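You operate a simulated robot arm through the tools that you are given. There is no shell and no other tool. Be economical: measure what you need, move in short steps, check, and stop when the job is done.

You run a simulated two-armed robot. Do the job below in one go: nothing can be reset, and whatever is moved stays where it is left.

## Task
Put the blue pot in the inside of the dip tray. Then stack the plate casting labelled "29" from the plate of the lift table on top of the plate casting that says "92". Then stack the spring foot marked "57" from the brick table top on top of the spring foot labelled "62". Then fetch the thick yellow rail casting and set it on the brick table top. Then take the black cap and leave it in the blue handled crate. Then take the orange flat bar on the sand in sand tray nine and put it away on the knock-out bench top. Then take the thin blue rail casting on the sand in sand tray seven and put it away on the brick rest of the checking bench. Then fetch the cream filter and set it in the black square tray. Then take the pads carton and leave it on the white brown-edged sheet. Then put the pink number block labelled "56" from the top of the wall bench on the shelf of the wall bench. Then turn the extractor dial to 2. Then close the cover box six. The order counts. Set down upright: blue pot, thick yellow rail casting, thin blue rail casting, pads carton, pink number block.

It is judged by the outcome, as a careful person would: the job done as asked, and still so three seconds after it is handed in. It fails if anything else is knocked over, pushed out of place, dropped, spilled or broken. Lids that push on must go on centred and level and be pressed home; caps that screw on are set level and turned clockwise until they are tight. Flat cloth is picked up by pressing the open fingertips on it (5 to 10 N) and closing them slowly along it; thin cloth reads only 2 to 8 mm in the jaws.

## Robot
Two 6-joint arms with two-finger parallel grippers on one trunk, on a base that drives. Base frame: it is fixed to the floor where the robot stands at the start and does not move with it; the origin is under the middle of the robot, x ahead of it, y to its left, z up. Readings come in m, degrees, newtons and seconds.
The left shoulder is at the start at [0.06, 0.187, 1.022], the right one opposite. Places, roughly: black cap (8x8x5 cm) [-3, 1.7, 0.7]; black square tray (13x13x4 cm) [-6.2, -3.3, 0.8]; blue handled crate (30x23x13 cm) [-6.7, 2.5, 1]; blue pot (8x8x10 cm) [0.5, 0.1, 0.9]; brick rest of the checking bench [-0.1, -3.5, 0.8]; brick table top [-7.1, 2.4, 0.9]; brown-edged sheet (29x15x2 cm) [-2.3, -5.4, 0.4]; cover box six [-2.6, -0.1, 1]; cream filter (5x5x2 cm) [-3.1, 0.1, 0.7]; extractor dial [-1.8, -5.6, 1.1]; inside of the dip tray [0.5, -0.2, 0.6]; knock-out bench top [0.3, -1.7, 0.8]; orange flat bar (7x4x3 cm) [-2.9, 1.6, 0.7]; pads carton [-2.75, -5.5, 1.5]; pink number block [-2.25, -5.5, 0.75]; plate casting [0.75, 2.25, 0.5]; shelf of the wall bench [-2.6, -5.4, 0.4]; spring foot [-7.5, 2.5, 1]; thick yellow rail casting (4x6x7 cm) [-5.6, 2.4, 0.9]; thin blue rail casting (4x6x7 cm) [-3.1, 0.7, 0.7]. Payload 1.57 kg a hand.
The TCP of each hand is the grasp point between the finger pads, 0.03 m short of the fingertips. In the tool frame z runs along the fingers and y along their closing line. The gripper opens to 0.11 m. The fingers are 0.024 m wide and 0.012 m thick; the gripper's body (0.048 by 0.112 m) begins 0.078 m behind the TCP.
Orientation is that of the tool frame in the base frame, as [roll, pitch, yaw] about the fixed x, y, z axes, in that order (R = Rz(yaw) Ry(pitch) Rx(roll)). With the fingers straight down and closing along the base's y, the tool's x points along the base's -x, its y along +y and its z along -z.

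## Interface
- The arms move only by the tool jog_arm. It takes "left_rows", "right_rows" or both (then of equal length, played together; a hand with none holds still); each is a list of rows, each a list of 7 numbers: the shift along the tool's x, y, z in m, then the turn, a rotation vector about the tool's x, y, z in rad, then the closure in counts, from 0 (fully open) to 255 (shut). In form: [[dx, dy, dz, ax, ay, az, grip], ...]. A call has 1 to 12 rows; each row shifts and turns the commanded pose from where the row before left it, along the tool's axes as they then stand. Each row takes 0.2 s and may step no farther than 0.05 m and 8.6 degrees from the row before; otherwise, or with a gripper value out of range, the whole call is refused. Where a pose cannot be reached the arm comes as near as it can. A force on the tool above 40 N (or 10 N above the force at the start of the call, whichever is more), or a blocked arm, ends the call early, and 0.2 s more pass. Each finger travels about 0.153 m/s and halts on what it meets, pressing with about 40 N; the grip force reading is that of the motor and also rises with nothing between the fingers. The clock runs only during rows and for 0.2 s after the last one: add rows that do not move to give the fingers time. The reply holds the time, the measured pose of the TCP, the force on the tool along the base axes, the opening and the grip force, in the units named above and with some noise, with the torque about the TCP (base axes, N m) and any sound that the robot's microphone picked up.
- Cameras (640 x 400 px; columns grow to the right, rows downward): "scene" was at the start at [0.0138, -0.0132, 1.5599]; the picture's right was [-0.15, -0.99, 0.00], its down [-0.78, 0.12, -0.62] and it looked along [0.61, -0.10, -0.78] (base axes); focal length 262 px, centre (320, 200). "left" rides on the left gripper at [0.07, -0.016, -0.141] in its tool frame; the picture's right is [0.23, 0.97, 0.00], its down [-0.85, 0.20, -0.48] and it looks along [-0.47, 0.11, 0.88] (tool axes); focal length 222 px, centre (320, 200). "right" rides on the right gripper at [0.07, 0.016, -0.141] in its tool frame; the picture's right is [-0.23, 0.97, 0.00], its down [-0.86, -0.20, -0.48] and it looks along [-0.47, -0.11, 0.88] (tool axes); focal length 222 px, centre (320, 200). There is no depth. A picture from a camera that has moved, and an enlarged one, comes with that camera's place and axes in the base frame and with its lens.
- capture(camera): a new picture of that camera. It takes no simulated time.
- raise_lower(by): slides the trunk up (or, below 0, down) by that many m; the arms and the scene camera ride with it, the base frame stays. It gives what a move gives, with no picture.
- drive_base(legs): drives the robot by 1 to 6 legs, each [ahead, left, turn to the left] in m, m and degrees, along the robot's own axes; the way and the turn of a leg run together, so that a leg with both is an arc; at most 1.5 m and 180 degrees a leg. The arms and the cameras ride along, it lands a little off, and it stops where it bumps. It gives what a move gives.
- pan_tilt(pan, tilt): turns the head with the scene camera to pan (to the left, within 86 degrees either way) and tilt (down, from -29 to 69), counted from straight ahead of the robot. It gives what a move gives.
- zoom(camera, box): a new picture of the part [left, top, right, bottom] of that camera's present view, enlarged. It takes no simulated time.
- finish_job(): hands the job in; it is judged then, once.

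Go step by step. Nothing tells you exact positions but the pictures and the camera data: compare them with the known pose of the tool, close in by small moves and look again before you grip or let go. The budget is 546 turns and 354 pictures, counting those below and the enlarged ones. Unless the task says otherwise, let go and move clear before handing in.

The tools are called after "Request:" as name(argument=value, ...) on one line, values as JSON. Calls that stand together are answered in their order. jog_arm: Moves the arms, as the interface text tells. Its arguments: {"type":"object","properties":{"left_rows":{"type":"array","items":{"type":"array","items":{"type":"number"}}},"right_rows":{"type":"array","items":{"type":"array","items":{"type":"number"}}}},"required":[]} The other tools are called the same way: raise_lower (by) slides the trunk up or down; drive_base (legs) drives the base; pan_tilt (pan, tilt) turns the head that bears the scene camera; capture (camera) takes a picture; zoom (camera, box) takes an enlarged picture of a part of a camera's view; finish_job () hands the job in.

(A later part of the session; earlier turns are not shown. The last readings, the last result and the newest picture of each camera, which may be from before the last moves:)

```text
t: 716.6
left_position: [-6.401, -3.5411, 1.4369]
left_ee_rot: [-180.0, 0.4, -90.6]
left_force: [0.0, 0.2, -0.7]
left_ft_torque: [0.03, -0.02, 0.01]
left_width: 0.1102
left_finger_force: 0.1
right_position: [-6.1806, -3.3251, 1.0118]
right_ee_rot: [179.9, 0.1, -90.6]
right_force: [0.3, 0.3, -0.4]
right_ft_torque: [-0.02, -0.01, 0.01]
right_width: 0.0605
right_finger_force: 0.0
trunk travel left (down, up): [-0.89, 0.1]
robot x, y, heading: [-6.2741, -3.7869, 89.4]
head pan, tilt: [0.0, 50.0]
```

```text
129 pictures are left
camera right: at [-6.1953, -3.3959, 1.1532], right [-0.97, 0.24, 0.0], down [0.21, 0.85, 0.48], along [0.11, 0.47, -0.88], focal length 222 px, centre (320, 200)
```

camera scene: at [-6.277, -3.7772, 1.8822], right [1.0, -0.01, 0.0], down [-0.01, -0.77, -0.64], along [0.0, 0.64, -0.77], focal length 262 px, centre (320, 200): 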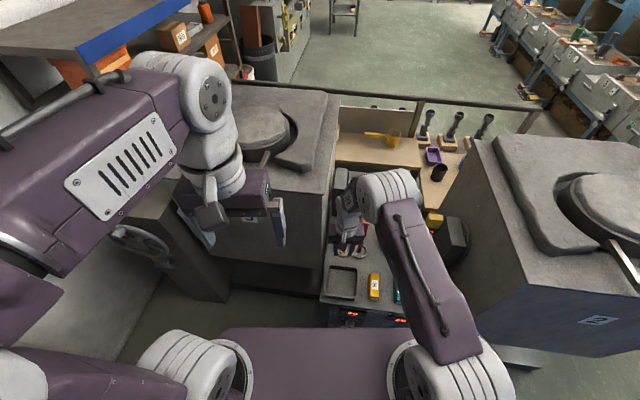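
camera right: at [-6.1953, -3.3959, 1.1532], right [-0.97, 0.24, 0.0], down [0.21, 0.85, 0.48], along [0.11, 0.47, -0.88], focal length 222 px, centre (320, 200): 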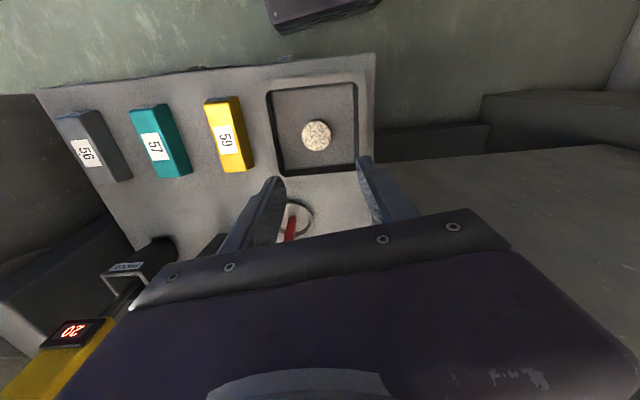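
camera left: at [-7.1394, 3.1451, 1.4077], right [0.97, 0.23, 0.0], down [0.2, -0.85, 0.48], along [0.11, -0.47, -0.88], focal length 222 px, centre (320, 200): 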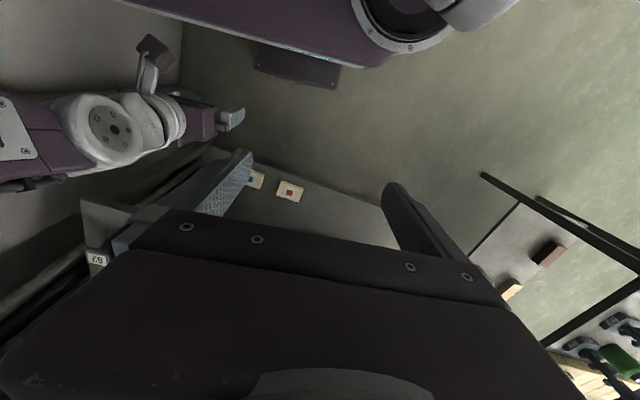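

Request:
jog_arm(right_rows=[[0.05, 0, -0.0, 0, 0, 0, 0], [0.05, 0, 0, 0, 0, 0, 0], [0, 0, -0.05, 0, 0, 0, 0], [0, 0, -0.05, 0, 0, 0, 0], [0, 0, -0.05, 0, 0, 0, 0]])

Request:
drive_base(legs=[[-0.18, 0, 0], [0, 0, -90], [0.9, 0.05, 0], [0.9, 0, 0]])

Request:
pan_tilt(pan=-20, tilt=35)

Request:
capture(camera="scene")

```text
t: 717.8
left_position: [-6.4013, -3.543, 1.4372]
left_ee_rot: [-179.8, 0.5, -90.6]
left_force: [0.2, -0.6, -0.1]
left_ft_torque: [0.02, -0.04, 0.0]
left_width: 0.1098
left_finger_force: 0.1
right_position: [-6.1797, -3.4303, 1.1665]
right_ee_rot: [179.9, 0.4, -90.6]
right_force: [-1.3, -0.1, 0.4]
right_ft_torque: [0.0, 0.0, -0.01]
right_width: 0.1101
right_finger_force: 0.1
trunk travel left (down, up): [-0.89, 0.1]
robot x, y, heading: [-6.2752, -3.7928, 89.4]
head pan, tilt: [0.0, 50.0]
```

```text
t: 731.8
left_position: [-4.2288, -3.8146, 1.4377]
left_ee_rot: [-179.9, 0.4, 180.0]
left_force: [-0.4, 0.8, 0.1]
left_ft_torque: [0.01, -0.02, 0.03]
left_width: 0.11
left_finger_force: 0.1
right_position: [-4.1132, -4.0335, 1.166]
right_ee_rot: [179.9, 0.2, -179.9]
right_force: [0.5, 0.4, -0.9]
right_ft_torque: [-0.01, -0.03, 0.0]
right_width: 0.1102
right_finger_force: 0.0
trunk travel left (down, up): [-0.89, 0.1]
robot x, y, heading: [-4.4748, -3.9387, 0.0]
head pan, tilt: [0.0, 50.0]
```

```text
t: 732.7
left_position: [-4.2258, -3.8131, 1.4383]
left_ee_rot: [-179.9, 0.4, -180.0]
left_force: [0.0, -0.4, -0.2]
left_ft_torque: [-0.01, -0.03, -0.01]
left_width: 0.1099
left_finger_force: 0.0
right_position: [-4.1119, -4.0346, 1.1646]
right_ee_rot: [179.9, 0.1, -179.9]
right_force: [-0.7, 0.2, -0.5]
right_ft_torque: [0.0, 0.04, 0.01]
right_width: 0.11
right_finger_force: 0.1
trunk travel left (down, up): [-0.89, 0.1]
robot x, y, heading: [-4.4771, -3.9417, 0.2]
head pan, tilt: [-20.0, 35.0]
```

```text
128 pictures are left
camera scene: at [-4.4541, -3.9718, 1.8238], right [-0.34, -0.94, 0.0], down [-0.54, 0.19, -0.82], along [0.77, -0.28, -0.57], focal length 262 px, centre (320, 200)
```

scene: 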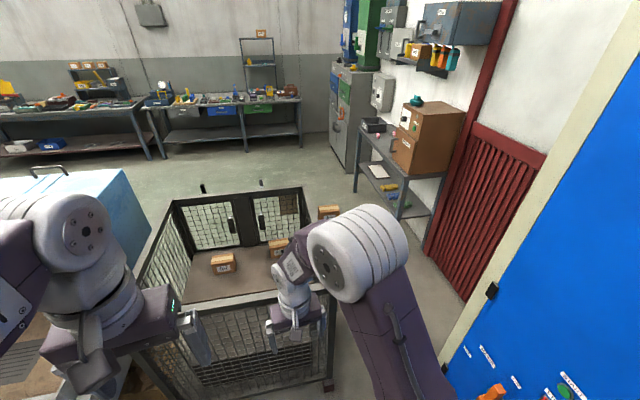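

Request:
drive_base(legs=[[0.15, 1.3, 0], [0, 1.45, 0], [0, 1.45, 0], [0, 1.45, 0], [0, 1.1, 0]])

```text
t: 764.7
left_position: [-3.9717, 2.8831, 1.4372]
left_ee_rot: [180.0, 0.4, 178.9]
left_force: [0.2, 0.9, 1.2]
left_ft_torque: [0.02, 0.02, 0.0]
left_width: 0.11
left_finger_force: 0.0
right_position: [-3.8619, 2.6604, 1.1643]
right_ee_rot: [179.9, 0.1, 178.9]
right_force: [1.1, 0.1, -0.4]
right_ft_torque: [-0.01, 0.0, 0.0]
right_width: 0.1099
right_finger_force: 0.0
trunk travel left (down, up): [-0.89, 0.1]
robot x, y, heading: [-4.2268, 2.7613, -1.2]
head pan, tilt: [-20.0, 35.0]
```

Request:
drive_base(legs=[[1.1, 0.03, 0], [1.1, 0, 0], [1.1, 0, 0], [0, 0, -88.8], [1.45, 0, 0], [1.45, 0, 0]])

Request:
drive_base(legs=[[1.45, 0, 0], [1.45, 0, 0], [1.1, 0, 0]])

Request:
pan_tilt(pan=-35, tilt=20)

Request:
capture(camera="scene")

```text
t: 798.1
left_position: [-0.8697, -0.4596, 1.4365]
left_ee_rot: [-179.9, 0.4, 88.6]
left_force: [0.2, 0.5, 0.0]
left_ft_torque: [-0.04, 0.02, -0.02]
left_width: 0.1099
left_finger_force: 0.1
right_position: [-1.0925, -0.5689, 1.1651]
right_ee_rot: [179.9, 0.2, 88.8]
right_force: [0.7, 0.1, -0.5]
right_ft_torque: [0.0, -0.02, 0.02]
right_width: 0.1097
right_finger_force: 0.1
trunk travel left (down, up): [-0.89, 0.1]
robot x, y, heading: [-0.9895, -0.2074, -91.1]
head pan, tilt: [-20.0, 35.0]
```

```text
t: 817.2
left_position: [-0.9461, -4.4425, 1.4379]
left_ee_rot: [-179.9, 0.4, 87.7]
left_force: [-0.1, 0.7, 0.0]
left_ft_torque: [0.02, -0.01, -0.04]
left_width: 0.1102
left_finger_force: 0.0
right_position: [-1.1715, -4.5479, 1.1651]
right_ee_rot: [180.0, 0.2, 87.8]
right_force: [0.0, 0.2, 0.5]
right_ft_torque: [-0.01, -0.02, 0.01]
right_width: 0.1101
right_finger_force: 0.0
trunk travel left (down, up): [-0.89, 0.1]
robot x, y, heading: [-1.0638, -4.1885, -91.9]
head pan, tilt: [-20.0, 35.0]
```

```text
t: 818.0
left_position: [-0.946, -4.4447, 1.437]
left_ee_rot: [-179.9, 0.4, 87.6]
left_force: [0.8, 0.7, -0.1]
left_ft_torque: [-0.01, 0.0, -0.02]
left_width: 0.1101
left_finger_force: 0.1
right_position: [-1.1715, -4.5493, 1.1646]
right_ee_rot: [180.0, 0.1, 87.8]
right_force: [0.9, 0.4, 0.4]
right_ft_torque: [-0.02, 0.01, -0.02]
right_width: 0.1099
right_finger_force: 0.1
trunk travel left (down, up): [-0.89, 0.1]
robot x, y, heading: [-1.0665, -4.1887, -92.2]
head pan, tilt: [-35.0, 20.0]
```

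```text
127 pictures are left
camera scene: at [-1.118, -4.2048, 1.8477], right [-0.8, 0.6, 0.0], down [0.21, 0.27, -0.94], along [-0.57, -0.75, -0.34], focal length 262 px, centre (320, 200)
```

scene: 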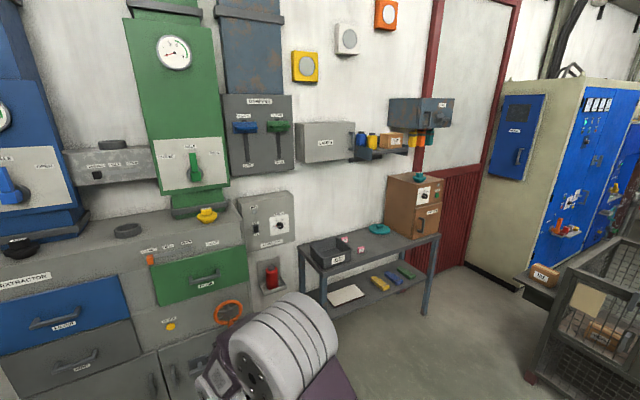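

Request:
zoom(camera="scene", box=[230, 80, 470, 320])

Request:
zoom(camera="scene", box=[290, 80, 470, 190])

Request:
zoom(camera="scene", box=[60, 120, 310, 340])

```text
1.67 times, centred on (350, 200) of scene
camera zoom: at [-1.118, -4.2048, 1.8477], right [-0.8, 0.6, 0.0], down [0.21, 0.27, -0.94], along [-0.57, -0.75, -0.34], focal length 436 px, centre (270, 200)
```

zoom: 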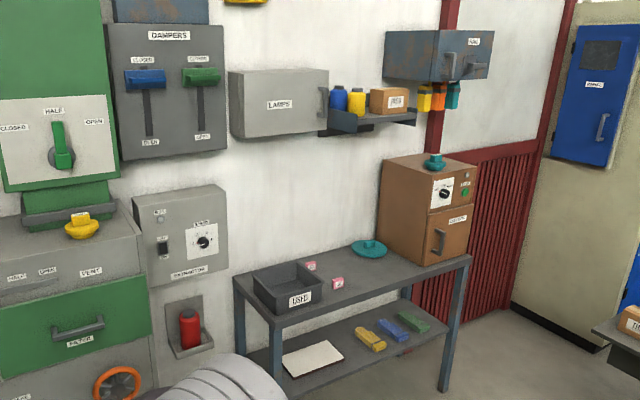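

```text
3.56 times, centred on (380, 135) of scene
camera zoom: at [-1.118, -4.2048, 1.8477], right [-0.8, 0.6, 0.0], down [0.21, 0.27, -0.94], along [-0.57, -0.75, -0.34], focal length 930 px, centre (107, 431)
```

zoom: 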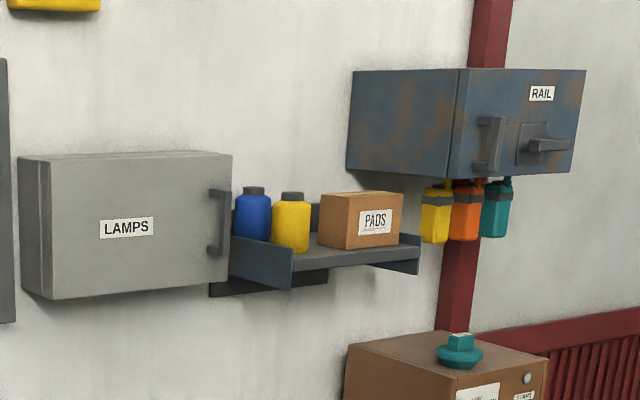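

```text
1.82 times, centred on (185, 230) of scene
camera zoom: at [-1.118, -4.2048, 1.8477], right [-0.8, 0.6, 0.0], down [0.21, 0.27, -0.94], along [-0.57, -0.75, -0.34], focal length 476 px, centre (566, 146)
```

zoom: 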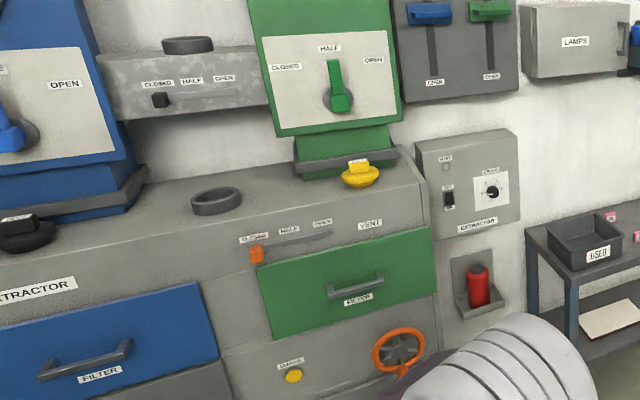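

Request:
drive_base(legs=[[0, 0, 2], [0, -1.45, 0]])

Request:
pan_tilt(pan=-10, tilt=20)

Request:
capture(camera="scene")

```text
t: 825.6
left_position: [-2.3925, -4.4248, 1.438]
left_ee_rot: [-179.8, 0.4, 88.7]
left_force: [0.2, -0.7, 0.2]
left_ft_torque: [-0.02, 0.02, 0.0]
left_width: 0.11
left_finger_force: 0.1
right_position: [-2.6158, -4.5354, 1.1648]
right_ee_rot: [180.0, 0.0, 88.6]
right_force: [1.0, -0.5, -0.5]
right_ft_torque: [0.02, 0.0, 0.01]
right_width: 0.11
right_finger_force: 0.1
trunk travel left (down, up): [-0.89, 0.1]
robot x, y, heading: [-2.518, -4.1679, -91.4]
head pan, tilt: [-35.0, 20.0]
```

```text
t: 826.5
left_position: [-2.3934, -4.4267, 1.4374]
left_ee_rot: [-179.8, 0.4, 88.6]
left_force: [0.4, 0.5, 0.1]
left_ft_torque: [0.01, 0.04, 0.02]
left_width: 0.11
left_finger_force: 0.0
right_position: [-2.6184, -4.5341, 1.1636]
right_ee_rot: [179.8, 0.1, 88.7]
right_force: [1.4, 0.9, 0.4]
right_ft_torque: [0.01, -0.01, 0.03]
right_width: 0.1099
right_finger_force: 0.1
trunk travel left (down, up): [-0.89, 0.1]
robot x, y, heading: [-2.5179, -4.1708, -91.5]
head pan, tilt: [-10.0, 20.0]
```

```text
123 pictures are left
camera scene: at [-2.5333, -4.2052, 1.8478], right [-0.98, 0.19, 0.0], down [0.07, 0.34, -0.94], along [-0.18, -0.92, -0.34], focal length 262 px, centre (320, 200)
```

scene: 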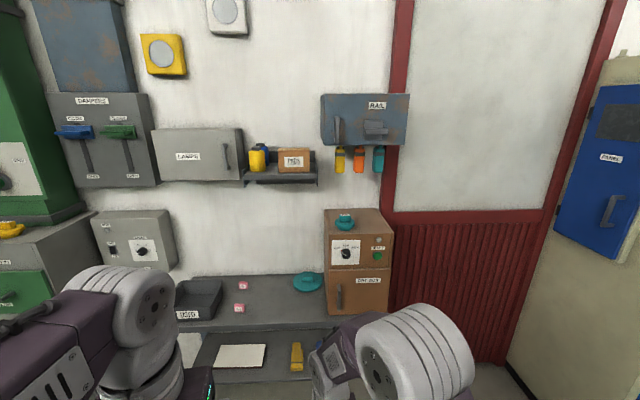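

Request:
zoom(camera="scene", box=[220, 120, 340, 200])

Request:
zoom(camera="scene", box=[150, 240, 350, 400])

Request:
zoom(camera="scene", box=[80, 200, 200, 290])

```text
5.00 times, centred on (280, 160) of scene
camera zoom: at [-2.5333, -4.2052, 1.8478], right [-0.98, 0.19, 0.0], down [0.07, 0.34, -0.94], along [-0.18, -0.92, -0.34], focal length 1308 px, centre (520, 400)
```

zoom: 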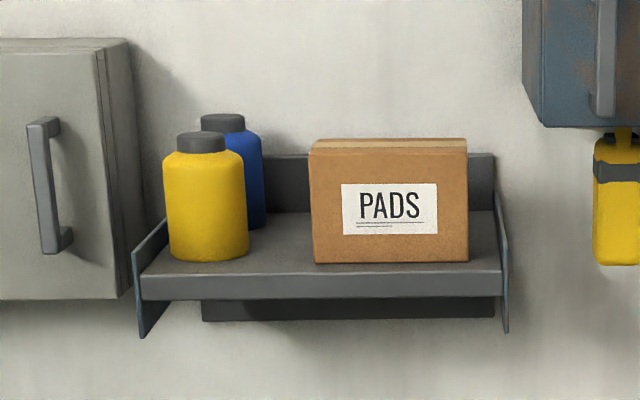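

```text
2.50 times, centred on (250, 320) of scene
camera zoom: at [-2.5333, -4.2052, 1.8478], right [-0.98, 0.19, 0.0], down [0.07, 0.34, -0.94], along [-0.18, -0.92, -0.34], focal length 654 px, centre (495, -100)
```

zoom: 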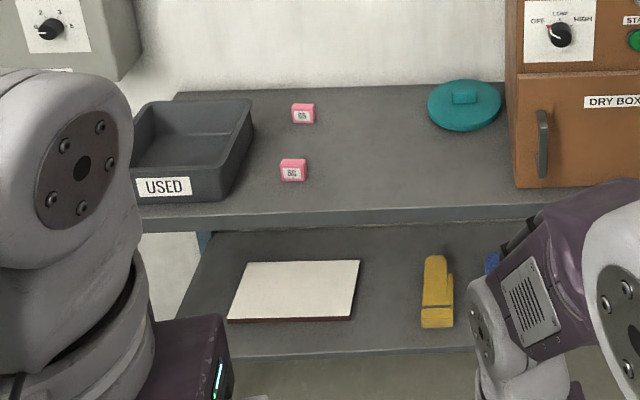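

```text
4.44 times, centred on (140, 245) of scene
camera zoom: at [-2.5333, -4.2052, 1.8478], right [-0.98, 0.19, 0.0], down [0.07, 0.34, -0.94], along [-0.18, -0.92, -0.34], focal length 1163 px, centre (1120, 0)
```

zoom: 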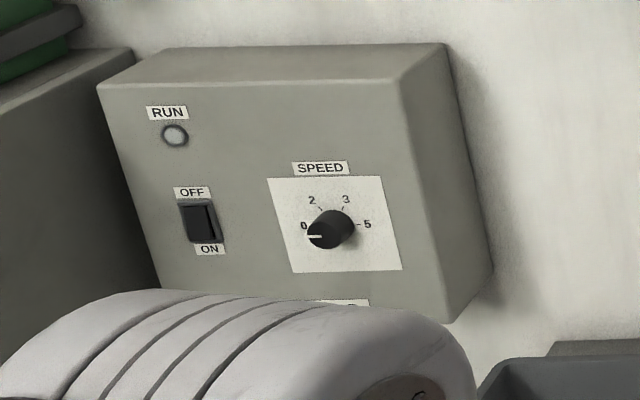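

Request:
raise_lower(by=0.1)

Request:
jog_arm(right_rows=[[0, 0, -0.05, 0, 0, 0, 0], [0, 0, -0.05, 0, 0, 0, 0], [0, 0, -0.05, 0, 0, 0, 0], [0, 0, -0.05, 0, 0, 0, 0], [0, 0, -0.05, 0, 0, 0, 0], [0, 0, -0.05, 0, 0, 0, 0], [0, 0, -0.05, 0, 0, 0, 0], [0, 0, -0.05, 0, 0, 0, 0], [0, 0, -0.05, 0, 0, 0, 0], [0, 0, -0.05, 0, 0, 0, 0]])

Request:
drive_base(legs=[[0.5, 0.0, 1.5]])

Request:
capture(camera="right")

Request:
capture(camera="scene")

```text
t: 827.8
left_position: [-2.3951, -4.4259, 1.537]
left_ee_rot: [-179.9, 0.4, 88.8]
left_force: [-0.1, -0.5, -0.2]
left_ft_torque: [-0.02, -0.01, 0.04]
left_width: 0.1101
left_finger_force: 0.0
right_position: [-2.6173, -4.5352, 1.2642]
right_ee_rot: [179.9, 0.0, 88.7]
right_force: [-0.1, -0.2, 0.9]
right_ft_torque: [0.0, 0.0, 0.0]
right_width: 0.1102
right_finger_force: 0.0
trunk travel left (down, up): [-0.99, 0.0]
robot x, y, heading: [-2.5113, -4.1745, -91.0]
head pan, tilt: [-10.0, 20.0]
```

```text
t: 830.0
left_position: [-2.3938, -4.4244, 1.538]
left_ee_rot: [-179.9, 0.5, 88.7]
left_force: [-0.2, -0.4, 0.7]
left_ft_torque: [-0.02, 0.03, -0.02]
left_width: 0.11
left_finger_force: 0.1
right_position: [-2.6289, -4.5027, 1.636]
right_ee_rot: [179.7, 0.1, 88.6]
right_force: [0.6, 0.1, -0.1]
right_ft_torque: [0.0, 0.01, 0.01]
right_width: 0.1099
right_finger_force: 0.0
right hand out of reach, approached as far as the arm can: row 8, 9, 10
trunk travel left (down, up): [-0.99, 0.0]
robot x, y, heading: [-2.5172, -4.1719, -91.5]
head pan, tilt: [-10.0, 20.0]
```

```text
t: 833.0
left_position: [-2.3859, -4.9215, 1.5388]
left_ee_rot: [-180.0, 0.5, 90.7]
left_force: [-0.2, 0.6, 0.5]
left_ft_torque: [-0.01, -0.01, -0.01]
left_width: 0.11
left_finger_force: 0.1
right_position: [-2.6176, -5.0072, 1.6362]
right_ee_rot: [179.7, 0.4, 90.9]
right_force: [0.2, 0.5, 0.3]
right_ft_torque: [-0.01, -0.02, 0.0]
right_width: 0.11
right_finger_force: 0.1
trunk travel left (down, up): [-0.99, 0.0]
robot x, y, heading: [-2.5201, -4.6766, -89.2]
head pan, tilt: [-10.0, 20.0]
```

```text
119 pictures are left
camera right: at [-2.6018, -4.9367, 1.7768], right [0.98, -0.21, 0.0], down [-0.19, -0.85, 0.48], along [-0.1, -0.47, -0.88], focal length 222 px, centre (320, 200)
```

right: 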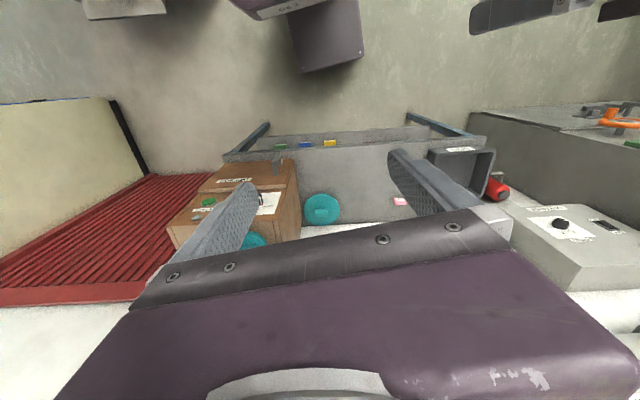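

```text
118 pictures are left
camera scene: at [-2.5328, -4.7048, 1.9478], right [-0.99, 0.16, 0.0], down [0.05, 0.34, -0.94], along [-0.15, -0.93, -0.34], focal length 262 px, centre (320, 200)
```

scene: 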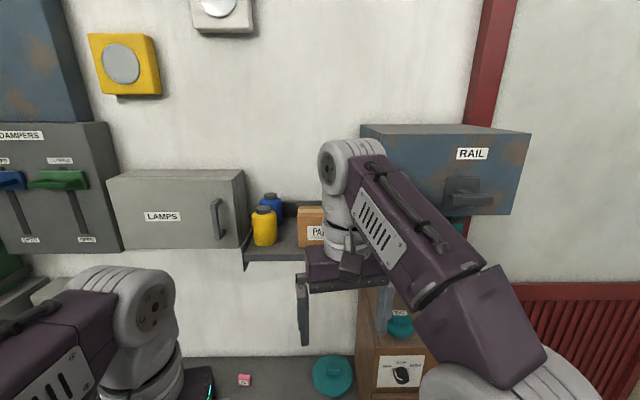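

Request:
drive_base(legs=[[0.28, 0, -0.8]])

Request:
capture(camera="right")

Request:
capture(camera="left")

```text
t: 834.9
left_position: [-2.3878, -5.2027, 1.5386]
left_ee_rot: [-179.9, 0.6, 89.7]
left_force: [0.4, 0.4, 0.4]
left_ft_torque: [-0.02, -0.02, -0.01]
left_width: 0.1101
left_finger_force: 0.1
right_position: [-2.6214, -5.284, 1.6369]
right_ee_rot: [179.8, 0.5, 89.9]
right_force: [-0.4, 0.3, 0.0]
right_ft_torque: [-0.06, -0.01, 0.01]
right_width: 0.1103
right_finger_force: 0.1
trunk travel left (down, up): [-0.99, 0.0]
robot x, y, heading: [-2.5133, -4.9572, -90.1]
head pan, tilt: [-10.0, 20.0]
```

```text
117 pictures are left
camera right: at [-2.604, -5.2138, 1.7773], right [0.97, -0.23, 0.0], down [-0.2, -0.85, 0.48], along [-0.11, -0.47, -0.87], focal length 222 px, centre (320, 200)
```

right: 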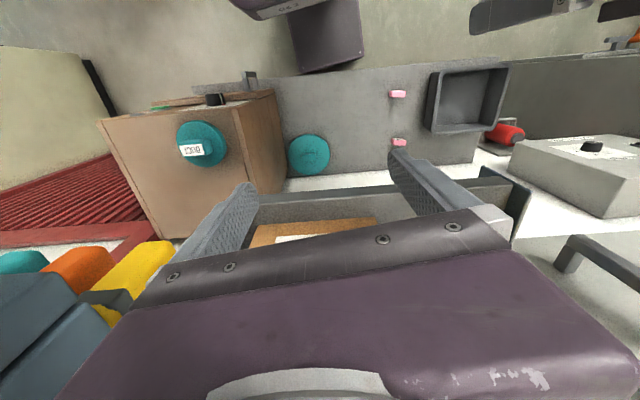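

```text
116 pictures are left
camera left: at [-2.403, -5.1309, 1.6791], right [0.97, 0.22, 0.0], down [0.2, -0.85, 0.49], along [0.11, -0.48, -0.87], focal length 222 px, centre (320, 200)
```

left: 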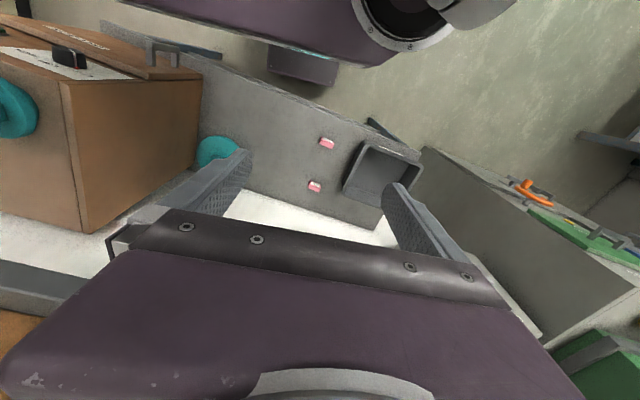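

Request:
jog_arm(right_rows=[[0.0, 0, 0, 0, -0.145, 0, 0], [0, 0, 0, 0, -0.145, 0, 0], [0, 0, 0, 0, -0.145, 0, 0], [0, 0, 0, 0, -0.145, 0, 0], [0, 0, 0, 0, -0.145, 0, 0], [0, 0, 0, 0, -0.145, 0, 0]])

Request:
capture(camera="right")

```text
t: 836.3
left_position: [-2.3883, -5.2051, 1.5381]
left_ee_rot: [-179.9, 0.5, 89.8]
left_force: [0.4, -0.7, -0.3]
left_ft_torque: [0.03, -0.01, 0.0]
left_width: 0.1101
left_finger_force: 0.1
right_position: [-2.5795, -5.3431, 1.6631]
right_ee_rot: [179.9, 50.2, 89.6]
right_force: [-0.9, 2.2, -0.1]
right_ft_torque: [0.01, 0.03, -0.19]
right_width: 0.1102
right_finger_force: 0.1
right hand out of reach, approached as far as the arm can: row 4, 5, 6
trunk travel left (down, up): [-0.99, 0.0]
robot x, y, heading: [-2.5132, -4.9573, -90.0]
head pan, tilt: [-10.0, 20.0]
```

```text
115 pictures are left
camera right: at [-2.5616, -5.1905, 1.6989], right [0.97, -0.15, 0.18], down [-0.2, -0.18, 0.96], along [-0.11, -0.97, -0.2], focal length 222 px, centre (320, 200)
```

right: 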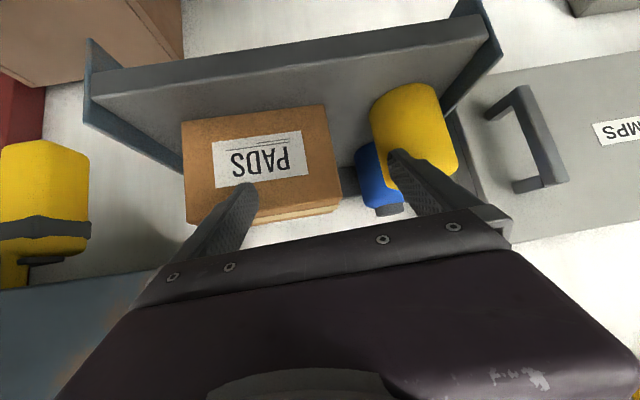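

Request:
drive_base(legs=[[-0.2, 0, 0]])

Request:
jog_arm(right_rows=[[0, 0, -0.03, 0, 0.145, 0, 0], [0, 0, -0.03, 0, 0.145, 0, 0], [0, 0, 0, 0, 0.145, 0, 0], [0, 0, 0, 0, 0.145, 0, 0], [0, 0, 0, 0, 0.145, 0, 0], [0, 0, 0, 0, 0.147, 0, 0]])

```text
t: 838.0
left_position: [-2.388, -5.0102, 1.5362]
left_ee_rot: [-179.9, 0.2, 89.9]
left_force: [-0.6, -0.7, -0.3]
left_ft_torque: [0.05, 0.0, 0.01]
left_width: 0.1098
left_finger_force: 0.1
right_position: [-2.5792, -5.1488, 1.6598]
right_ee_rot: [179.8, 49.8, 89.8]
right_force: [0.7, -1.0, -1.0]
right_ft_torque: [0.06, 0.04, -0.01]
right_width: 0.1103
right_finger_force: 0.1
trunk travel left (down, up): [-0.99, 0.0]
robot x, y, heading: [-2.5149, -4.7538, -90.1]
head pan, tilt: [-10.0, 20.0]
```

```text
t: 839.4
left_position: [-2.3889, -5.0048, 1.5384]
left_ee_rot: [-179.9, 0.5, 90.0]
left_force: [0.3, -0.3, -0.5]
left_ft_torque: [0.01, -0.01, -0.05]
left_width: 0.1102
left_finger_force: 0.0
right_position: [-2.5889, -5.085, 1.6334]
right_ee_rot: [179.8, 0.0, 90.0]
right_force: [0.5, 1.2, 0.9]
right_ft_torque: [0.02, -0.02, -0.02]
right_width: 0.11
right_finger_force: 0.1
right hand out of reach, approached as far as the arm can: row 4, 5, 6
trunk travel left (down, up): [-0.99, 0.0]
robot x, y, heading: [-2.519, -4.7542, -90.3]
head pan, tilt: [-10.0, 20.0]
```

Request:
jog_arm(right_rows=[[0, 0, 0.05, 0, 0, -0.1425, 0], [0, 0, 0.05, 0, 0, -0.1425, 0], [0, 0, 0.05, 0, 0, -0.1425, 0], [0, 0, 0, 0, 0, -0.1425, 0], [0, 0, 0, 0, 0, -0.1425, 0], [0, 0, 0, 0, 0, -0.1425, 0], [0, 0, 0, 0, 0, -0.1425, 0], [0, 0, 0, 0, 0, -0.1425, 0], [0, 0, 0, 0, 0, -0.1425, 0], [0, 0, 0, 0, 0, -0.1425, 0], [0, 0, 0, 0, 0, -0.1425, 0]])

Request:
jog_arm(right_rows=[[0, 0, 0, 0, 0.14, 0, 0], [0, 0, 0, 0, 0.14, 0, 0], [0, 0, 0, 0, 0.14, 0, 0], [0, 0, 0, 0, 0.14, 0, 0], [0, 0, 0, 0, 0.14, 0, 0]])

Request:
capture(camera="scene")

```text
t: 841.8
left_position: [-2.3873, -5.0036, 1.537]
left_ee_rot: [-179.9, 0.4, 89.9]
left_force: [0.1, 0.4, -0.4]
left_ft_torque: [0.02, -0.02, 0.0]
left_width: 0.11
left_finger_force: 0.0
right_position: [-2.5873, -5.0815, 1.4821]
right_ee_rot: [180.0, 0.1, 179.9]
right_force: [0.4, 0.2, -0.2]
right_ft_torque: [0.04, -0.03, 0.02]
right_width: 0.1098
right_finger_force: 0.1
trunk travel left (down, up): [-0.99, 0.0]
robot x, y, heading: [-2.515, -4.7543, -89.9]
head pan, tilt: [-10.0, 20.0]
```

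```text
t: 843.0
left_position: [-2.3863, -5.0065, 1.536]
left_ee_rot: [-180.0, 0.4, 89.9]
left_force: [0.2, 0.2, 0.1]
left_ft_torque: [-0.01, 0.0, 0.0]
left_width: 0.11
left_finger_force: 0.0
right_position: [-2.586, -5.0845, 1.4832]
right_ee_rot: [-179.8, -40.2, 179.6]
right_force: [0.1, 0.3, 0.3]
right_ft_torque: [0.03, 0.03, 0.01]
right_width: 0.1098
right_finger_force: 0.0
trunk travel left (down, up): [-0.99, 0.0]
robot x, y, heading: [-2.517, -4.7549, -90.1]
head pan, tilt: [-10.0, 20.0]
```

```text
114 pictures are left
camera scene: at [-2.5291, -4.7884, 1.9478], right [-0.98, 0.17, 0.0], down [0.06, 0.34, -0.94], along [-0.16, -0.93, -0.34], focal length 262 px, centre (320, 200)
```

scene: 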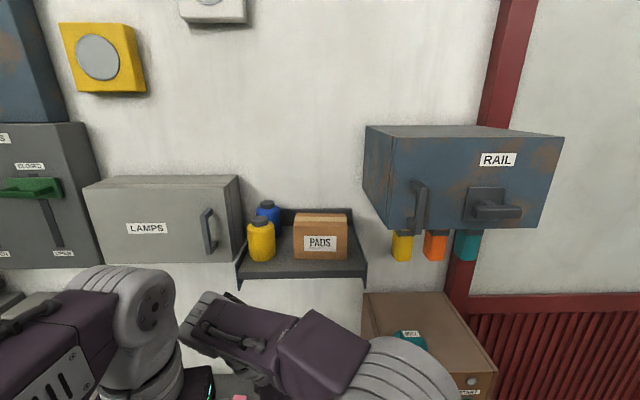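

Request:
zoom(camera="scene", box=[230, 190, 390, 300])

```text
3.64 times, centred on (310, 245) of scene
camera zoom: at [-2.5291, -4.7884, 1.9478], right [-0.98, 0.17, 0.0], down [0.06, 0.34, -0.94], along [-0.16, -0.93, -0.34], focal length 952 px, centre (356, 36)
```

zoom: 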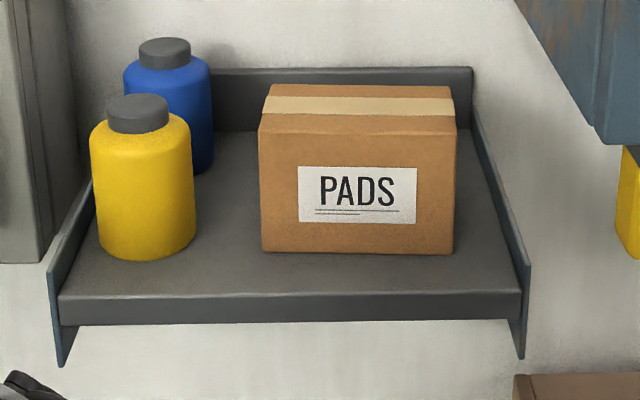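

Request:
jog_arm(right_rows=[[0.0334, 0, 0.0282, 0, 0, 0, 0], [0.0334, 0, 0.0282, 0, 0, 0, 0], [0.0334, 0, 0.0282, 0, 0, 0, 0], [0.0334, 0, 0.0282, 0, 0, 0, 0]])

Request:
drive_base(legs=[[0, 0.19, 0], [0.22, 0, 0]])

Request:
jog_arm(right_rows=[[0.0323, 0, -0.038, 0, 0, 0, 0], [0.0323, 0, -0.038, 0, 0, 0, 0], [0.0323, 0, -0.038, 0, 0, 0, 0], [0.032, 0, -0.038, 0, 0, 0, 0]])

Request:
capture(camera="right")

Request:
capture(camera="scene")

```text
t: 844.0
left_position: [-2.3884, -5.0042, 1.5385]
left_ee_rot: [-180.0, 0.4, 89.8]
left_force: [0.6, 0.5, 0.2]
left_ft_torque: [0.03, -0.02, -0.01]
left_width: 0.1098
left_finger_force: 0.1
right_position: [-2.7647, -5.0835, 1.4839]
right_ee_rot: [-179.9, -40.0, 179.7]
right_force: [-0.2, 0.1, -0.8]
right_ft_torque: [0.01, 0.0, -0.02]
right_width: 0.1102
right_finger_force: 0.0
trunk travel left (down, up): [-0.99, 0.0]
robot x, y, heading: [-2.5117, -4.7526, -89.9]
head pan, tilt: [-10.0, 20.0]
```

```text
t: 846.8
left_position: [-2.1918, -5.2083, 1.5398]
left_ee_rot: [-179.9, 0.8, 90.1]
left_force: [-0.9, 0.2, 0.2]
left_ft_torque: [0.03, 0.01, 0.02]
left_width: 0.1099
left_finger_force: 0.0
right_position: [-2.568, -5.2805, 1.4839]
right_ee_rot: [178.7, -40.1, 179.8]
right_force: [3.2, 22.1, 3.8]
right_ft_torque: [-1.35, 0.03, 0.71]
right_width: 0.0903
right_finger_force: 0.0
trunk travel left (down, up): [-0.99, 0.0]
robot x, y, heading: [-2.3175, -4.9673, -89.9]
head pan, tilt: [-10.0, 20.0]
stopped in leg 2: the force on the tool passed its limit (the readings are from after the stop); the commanded pose is now the measured one
```

```text
t: 847.8
left_position: [-2.1924, -5.2192, 1.5375]
left_ee_rot: [-180.0, 0.4, 90.0]
left_force: [0.5, -1.1, 0.3]
left_ft_torque: [-0.02, -0.02, 0.01]
left_width: 0.1099
left_finger_force: 0.0
right_position: [-2.5816, -5.2954, 1.6629]
right_ee_rot: [178.6, -40.0, -179.8]
right_force: [0.0, 0.2, 0.2]
right_ft_torque: [0.0, -0.02, 0.01]
right_width: 0.1099
right_finger_force: 0.1
right hand out of reach, approached as far as the arm can: row 4
trunk travel left (down, up): [-0.99, 0.0]
robot x, y, heading: [-2.3226, -4.969, -89.6]
head pan, tilt: [-10.0, 20.0]
```

```text
112 pictures are left
camera right: at [-2.5416, -5.2847, 1.8167], right [0.19, 0.97, -0.13], down [0.96, -0.21, -0.19], along [-0.21, -0.09, -0.97], focal length 222 px, centre (320, 200)
```

right: 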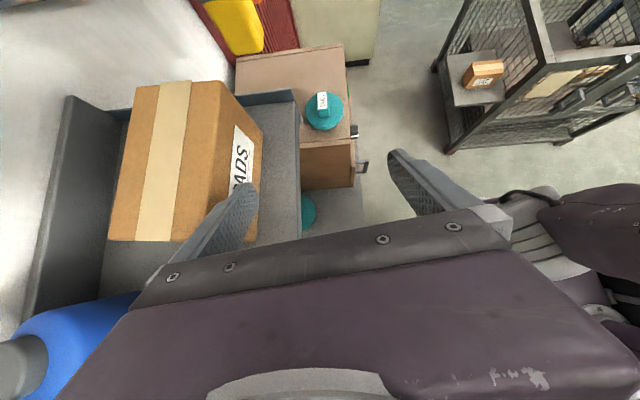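

```text
111 pictures are left
camera scene: at [-2.3373, -5.002, 1.9478], right [-0.99, 0.17, 0.0], down [0.06, 0.34, -0.94], along [-0.16, -0.93, -0.34], focal length 262 px, centre (320, 200)
```

scene: 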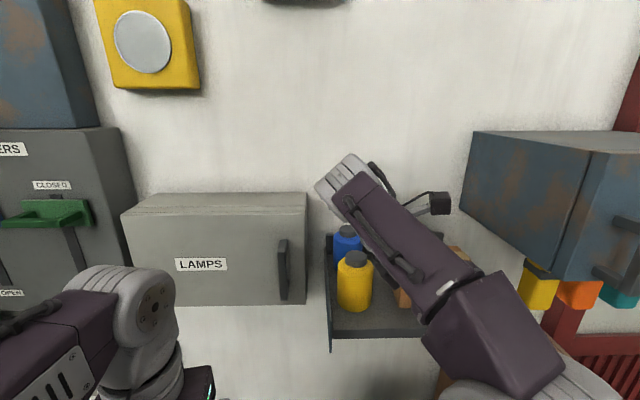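

Request:
jog_arm(right_rows=[[0, 0.04, 0, -0.02, 0, 0, 0], [0, 0.04, 0, 0, 0, 0, 0], [0, 0.035, 0, 0, 0, 0, 0]], left_rows=[[0, 0, 0.05, 0, 0, 0, 0], [0, 0, 0.05, 0, 0, 0, 0], [0, 0, 0.05, 0, 0, 0, 0]])

Request:
drive_base(legs=[[0.1, 0, -0.3]])

```text
t: 848.6
left_position: [-2.1925, -5.2166, 1.3874]
left_ee_rot: [-179.9, 0.5, 90.1]
left_force: [-0.6, 0.4, -0.3]
left_ft_torque: [0.01, -0.01, 0.01]
left_width: 0.1102
left_finger_force: 0.1
right_position: [-2.5988, -5.1894, 1.6444]
right_ee_rot: [177.4, -39.8, -179.9]
right_force: [-0.4, 0.0, 0.5]
right_ft_torque: [-0.04, 0.0, 0.02]
right_width: 0.1096
right_finger_force: 0.1
right hand out of reach, approached as far as the arm can: row 1, 2, 3
trunk travel left (down, up): [-0.99, 0.0]
robot x, y, heading: [-2.3178, -4.9641, -89.7]
head pan, tilt: [-10.0, 20.0]
```

```text
t: 849.8
left_position: [-2.1932, -5.3097, 1.3896]
left_ee_rot: [-179.9, 0.9, 89.8]
left_force: [-0.7, -0.1, 0.0]
left_ft_torque: [-0.09, 0.0, 0.01]
left_width: 0.11
left_finger_force: 0.1
right_position: [-2.5993, -5.2784, 1.6456]
right_ee_rot: [177.9, -40.1, 179.4]
right_force: [0.5, 0.0, -0.6]
right_ft_torque: [-0.02, -0.02, 0.04]
right_width: 0.1101
right_finger_force: 0.0
trunk travel left (down, up): [-0.99, 0.0]
robot x, y, heading: [-2.3206, -5.0658, -90.0]
head pan, tilt: [-10.0, 20.0]
```

Request:
jog_arm(right_rows=[[0.005, -0.01, -0.025, 0.018, 0, 0, 0], [0.005, -0.01, -0.025, 0.018, 0, 0, 0], [0, 0, 0, 0, 0, 0, 0]])

Request:
capture(camera="right")

```text
t: 850.6
left_position: [-2.1931, -5.3198, 1.3888]
left_ee_rot: [-179.9, 0.5, 89.8]
left_force: [0.4, -0.5, 0.4]
left_ft_torque: [-0.02, -0.02, -0.01]
left_width: 0.1102
left_finger_force: 0.0
right_position: [-2.596, -5.3216, 1.6662]
right_ee_rot: [179.4, -39.9, 179.7]
right_force: [0.4, -0.6, 1.1]
right_ft_torque: [0.02, 0.0, 0.01]
right_width: 0.1101
right_finger_force: 0.1
right hand out of reach, approached as far as the arm can: row 1, 2
trunk travel left (down, up): [-0.99, 0.0]
robot x, y, heading: [-2.3204, -5.0648, -89.8]
head pan, tilt: [-10.0, 20.0]
```

```text
110 pictures are left
camera right: at [-2.5579, -5.3074, 1.8179], right [0.18, 0.97, -0.14], down [0.96, -0.21, -0.18], along [-0.21, -0.1, -0.97], focal length 222 px, centre (320, 200)
```

right: 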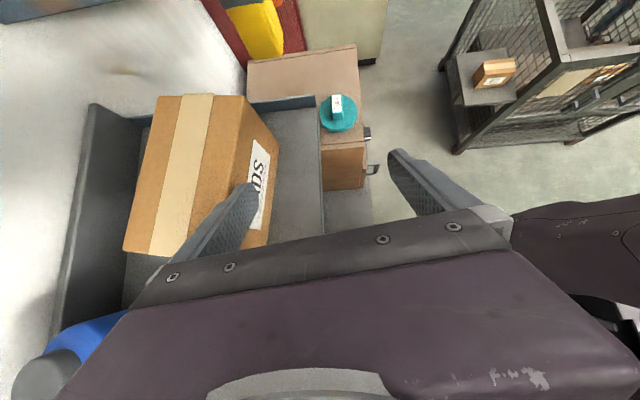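

Request:
jog_arm(right_rows=[[-0.0258, 0.02, 0.0306, 0.01, 0, 0, 0], [-0.0258, 0.02, 0.0306, 0, 0, 0, 0], [-0.0258, 0.02, 0.0306, 0, 0, 0, 0], [0, 0, 0, 0, 0, 0, 0]])

Request:
jog_arm(right_rows=[[0.0258, 0, -0.0306, 0, 0, 0, 0], [0.0258, 0, -0.0306, 0, 0, 0, 0], [0.0258, 0, -0.0306, 0, 0, 0, 0], [0.0258, 0, -0.0306, 0, 0, 0, 0]])

```text
t: 851.3
left_position: [-2.1888, -5.3173, 1.3893]
left_ee_rot: [-179.8, 0.6, 89.8]
left_force: [-0.9, -0.7, 0.0]
left_ft_torque: [0.04, 0.0, 0.0]
left_width: 0.1101
left_finger_force: 0.0
right_position: [-2.5848, -5.3056, 1.5891]
right_ee_rot: [-177.8, -41.0, 177.9]
right_force: [8.2, 7.4, 16.7]
right_ft_torque: [-0.69, -0.05, 0.31]
right_width: 0.1048
right_finger_force: 0.1
right hand out of reach, approached as far as the arm can: row 2, 3
trunk travel left (down, up): [-0.99, 0.0]
robot x, y, heading: [-2.3189, -5.0694, -89.9]
head pan, tilt: [-10.0, 20.0]
stopped in row 3 (right hand): the force on the tool passed its limit (the readings are from after the stop); the commanded pose is now the measured one
```

```text
t: 852.3
left_position: [-2.1946, -5.3225, 1.3883]
left_ee_rot: [180.0, 0.3, 89.8]
left_force: [-0.4, 0.6, 0.4]
left_ft_torque: [0.04, -0.05, -0.01]
left_width: 0.1101
left_finger_force: 0.0
right_position: [-2.6338, -5.3265, 1.7039]
right_ee_rot: [-178.1, -40.7, 178.4]
right_force: [-0.1, 0.6, -0.6]
right_ft_torque: [0.02, 0.02, -0.01]
right_width: 0.1103
right_finger_force: 0.1
right hand out of reach, approached as far as the arm can: row 2, 3, 4
trunk travel left (down, up): [-0.99, 0.0]
robot x, y, heading: [-2.3223, -5.0651, -90.1]
head pan, tilt: [-10.0, 20.0]
```

Request:
capture(camera="right")

Request:
capture(camera="scene")

```text
109 pictures are left
camera right: at [-2.5922, -5.3069, 1.8561], right [0.18, 0.97, -0.17], down [0.96, -0.21, -0.19], along [-0.22, -0.13, -0.97], focal length 222 px, centre (320, 200)
```

right: 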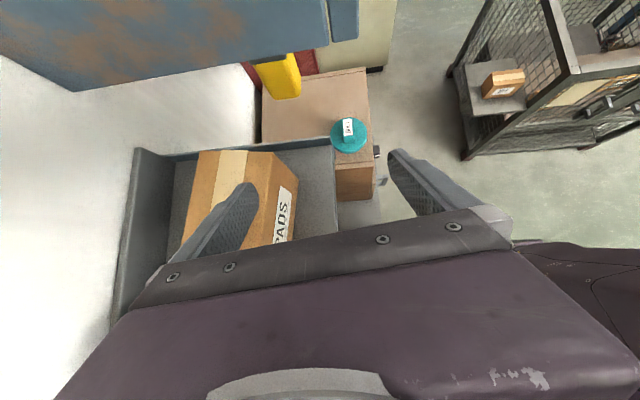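

```text
108 pictures are left
camera scene: at [-2.34, -5.1038, 1.9477], right [-0.98, 0.17, 0.0], down [0.06, 0.34, -0.94], along [-0.16, -0.92, -0.34], focal length 262 px, centre (320, 200)
```

scene: 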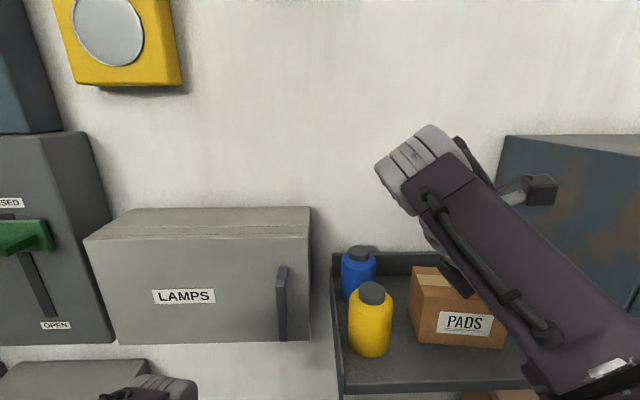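

Request:
jog_arm(right_rows=[[0, -0.045, 0, 0.015, 0, 0, 0], [0, -0.045, 0, 0.015, 0, 0, 0], [0, -0.04, 0, 0, 0, 0, 0], [0, 0, 0, 0, 0, 0, 0]])

Request:
capture(camera="right")

Request:
capture(camera="scene")

```text
t: 853.3
left_position: [-2.1934, -5.3189, 1.389]
left_ee_rot: [-179.9, 0.5, 89.8]
left_force: [0.0, -0.1, -0.5]
left_ft_torque: [-0.05, -0.02, -0.01]
left_width: 0.1101
left_finger_force: 0.0
right_position: [-2.6328, -5.4495, 1.7034]
right_ee_rot: [-176.2, -40.8, 178.1]
right_force: [-0.3, -0.2, 0.1]
right_ft_torque: [-0.06, 0.0, 0.03]
right_width: 0.1099
right_finger_force: 0.1
right hand out of reach, approached as far as the arm can: row 3
trunk travel left (down, up): [-0.99, 0.0]
robot x, y, heading: [-2.3193, -5.0653, -90.0]
head pan, tilt: [-10.0, 20.0]
```

```text
107 pictures are left
camera right: at [-2.5927, -5.4255, 1.8543], right [0.16, 0.97, -0.2], down [0.96, -0.2, -0.19], along [-0.22, -0.16, -0.96], focal length 222 px, centre (320, 200)
```

right: 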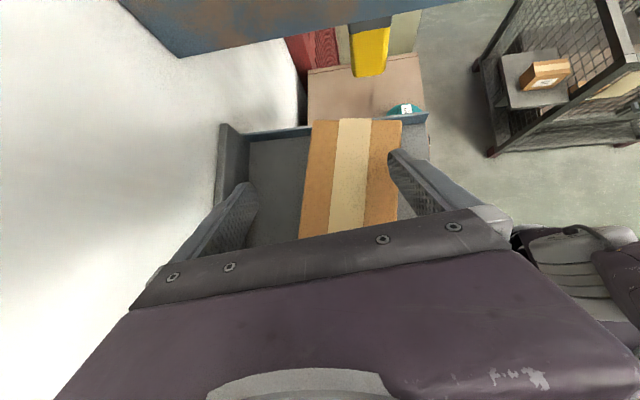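

```text
106 pictures are left
camera scene: at [-2.3375, -5.0994, 1.9478], right [-0.98, 0.17, 0.0], down [0.06, 0.34, -0.94], along [-0.16, -0.93, -0.34], focal length 262 px, centre (320, 200)
```

scene: 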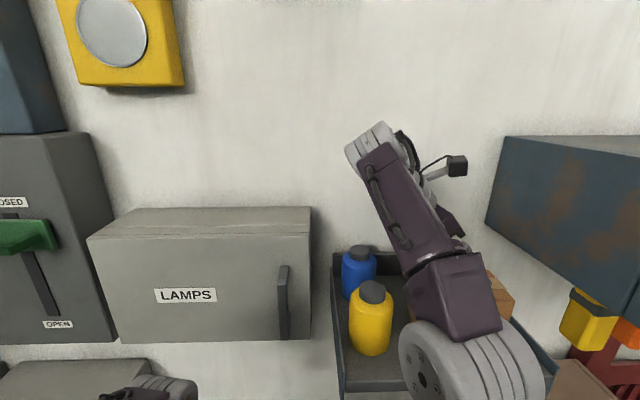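

Request:
jog_arm(right_rows=[[0, 0.0225, 0, -0.066, 0, 0, 0], [0, 0, 0, 0, 0, 0, 0]])

Request:
zoom(camera="right", box=[180, 80, 460, 260])

```text
t: 853.9
left_position: [-2.1927, -5.3218, 1.3885]
left_ee_rot: [-180.0, 0.3, 89.8]
left_force: [0.7, -1.3, 0.0]
left_ft_torque: [-0.01, -0.02, -0.01]
left_width: 0.1101
left_finger_force: 0.1
right_position: [-2.6394, -5.4267, 1.6955]
right_ee_rot: [180.0, -40.9, 178.3]
right_force: [-1.1, -1.4, -0.8]
right_ft_torque: [0.05, 0.04, 0.01]
right_width: 0.1102
right_finger_force: 0.1
right hand out of reach, approached as far as the arm can: row 1
trunk travel left (down, up): [-0.99, 0.0]
robot x, y, heading: [-2.3204, -5.0643, -90.1]
head pan, tilt: [-10.0, 20.0]
```

```text
2.22 times, centred on (320, 170) of right
camera zoom: at [-2.5976, -5.4112, 1.8473], right [0.2, 0.97, -0.15], down [0.95, -0.23, -0.2], along [-0.22, -0.1, -0.97], focal length 494 px, centre (320, 267)
```

zoom: 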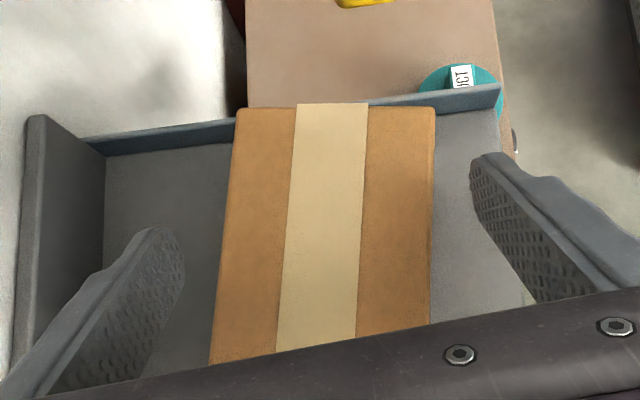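

Request:
jog_arm(right_rows=[[0, 0, 0, -0.0495, 0, 0.057, 0], [0, 0, 0, -0.0495, 0, 0.057, 0], [0, 0, 0, 0, 0, 0, 0]])

Request:
zoom(camera="right", box=[180, 80, 460, 260])

```text
t: 854.7
left_position: [-2.1925, -5.3202, 1.3881]
left_ee_rot: [-179.9, 0.4, 89.8]
left_force: [-0.9, -0.5, 0.6]
left_ft_torque: [0.02, 0.0, 0.01]
left_width: 0.11
left_finger_force: 0.1
right_position: [-2.6486, -5.4189, 1.6745]
right_ee_rot: [-180.0, -40.9, 169.6]
right_force: [-0.3, -0.3, -0.2]
right_ft_torque: [-0.05, 0.0, 0.0]
right_width: 0.1098
right_finger_force: 0.1
right hand out of reach, approached as far as the arm can: row 1, 2
trunk travel left (down, up): [-0.99, 0.0]
robot x, y, heading: [-2.3217, -5.0696, -90.2]
head pan, tilt: [-10.0, 20.0]
```

```text
2.22 times, centred on (320, 170) of right
camera zoom: at [-2.6057, -5.4107, 1.8261], right [0.35, 0.93, -0.15], down [0.91, -0.37, -0.2], along [-0.24, -0.07, -0.97], focal length 494 px, centre (320, 267)
```

zoom: 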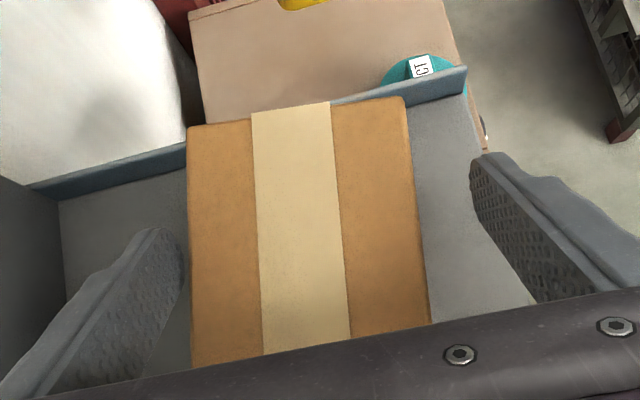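

Request:
jog_arm(right_rows=[[0, -0.008, 0, 0, 0, 0, 0], [-0.0115, 0, 0.0135, 0, 0, 0, 0], [-0.0115, 0, 0.0135, 0, 0, 0, 0], [0, 0, 0, 0, 0, 0, 0]])

Request:
zoom(camera="right", box=[180, 80, 460, 260])

```text
t: 855.7
left_position: [-2.193, -5.3207, 1.3877]
left_ee_rot: [-179.9, 0.4, 89.9]
left_force: [0.3, 0.4, -0.1]
left_ft_torque: [-0.01, -0.01, -0.01]
left_width: 0.1101
left_finger_force: 0.1
right_position: [-2.6489, -5.427, 1.6389]
right_ee_rot: [179.8, -40.8, 169.7]
right_force: [-0.7, -0.1, -0.4]
right_ft_torque: [0.03, -0.02, 0.03]
right_width: 0.1102
right_finger_force: 0.1
trunk travel left (down, up): [-0.99, 0.0]
robot x, y, heading: [-2.3178, -5.0693, -90.1]
head pan, tilt: [-10.0, 20.0]
```

```text
2.22 times, centred on (320, 170) of right
camera zoom: at [-2.6064, -5.4199, 1.7902], right [0.35, 0.93, -0.15], down [0.91, -0.37, -0.2], along [-0.24, -0.06, -0.97], focal length 494 px, centre (320, 267)
```

zoom: 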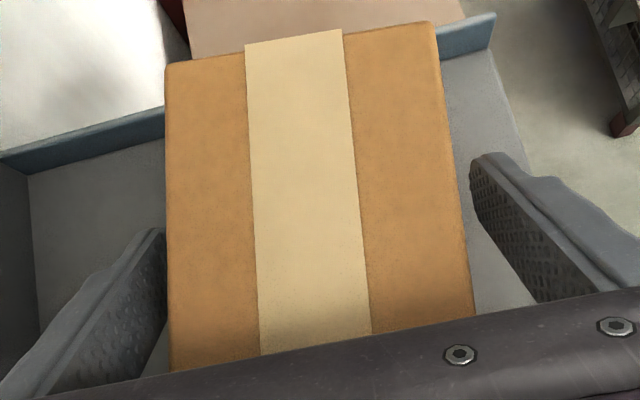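

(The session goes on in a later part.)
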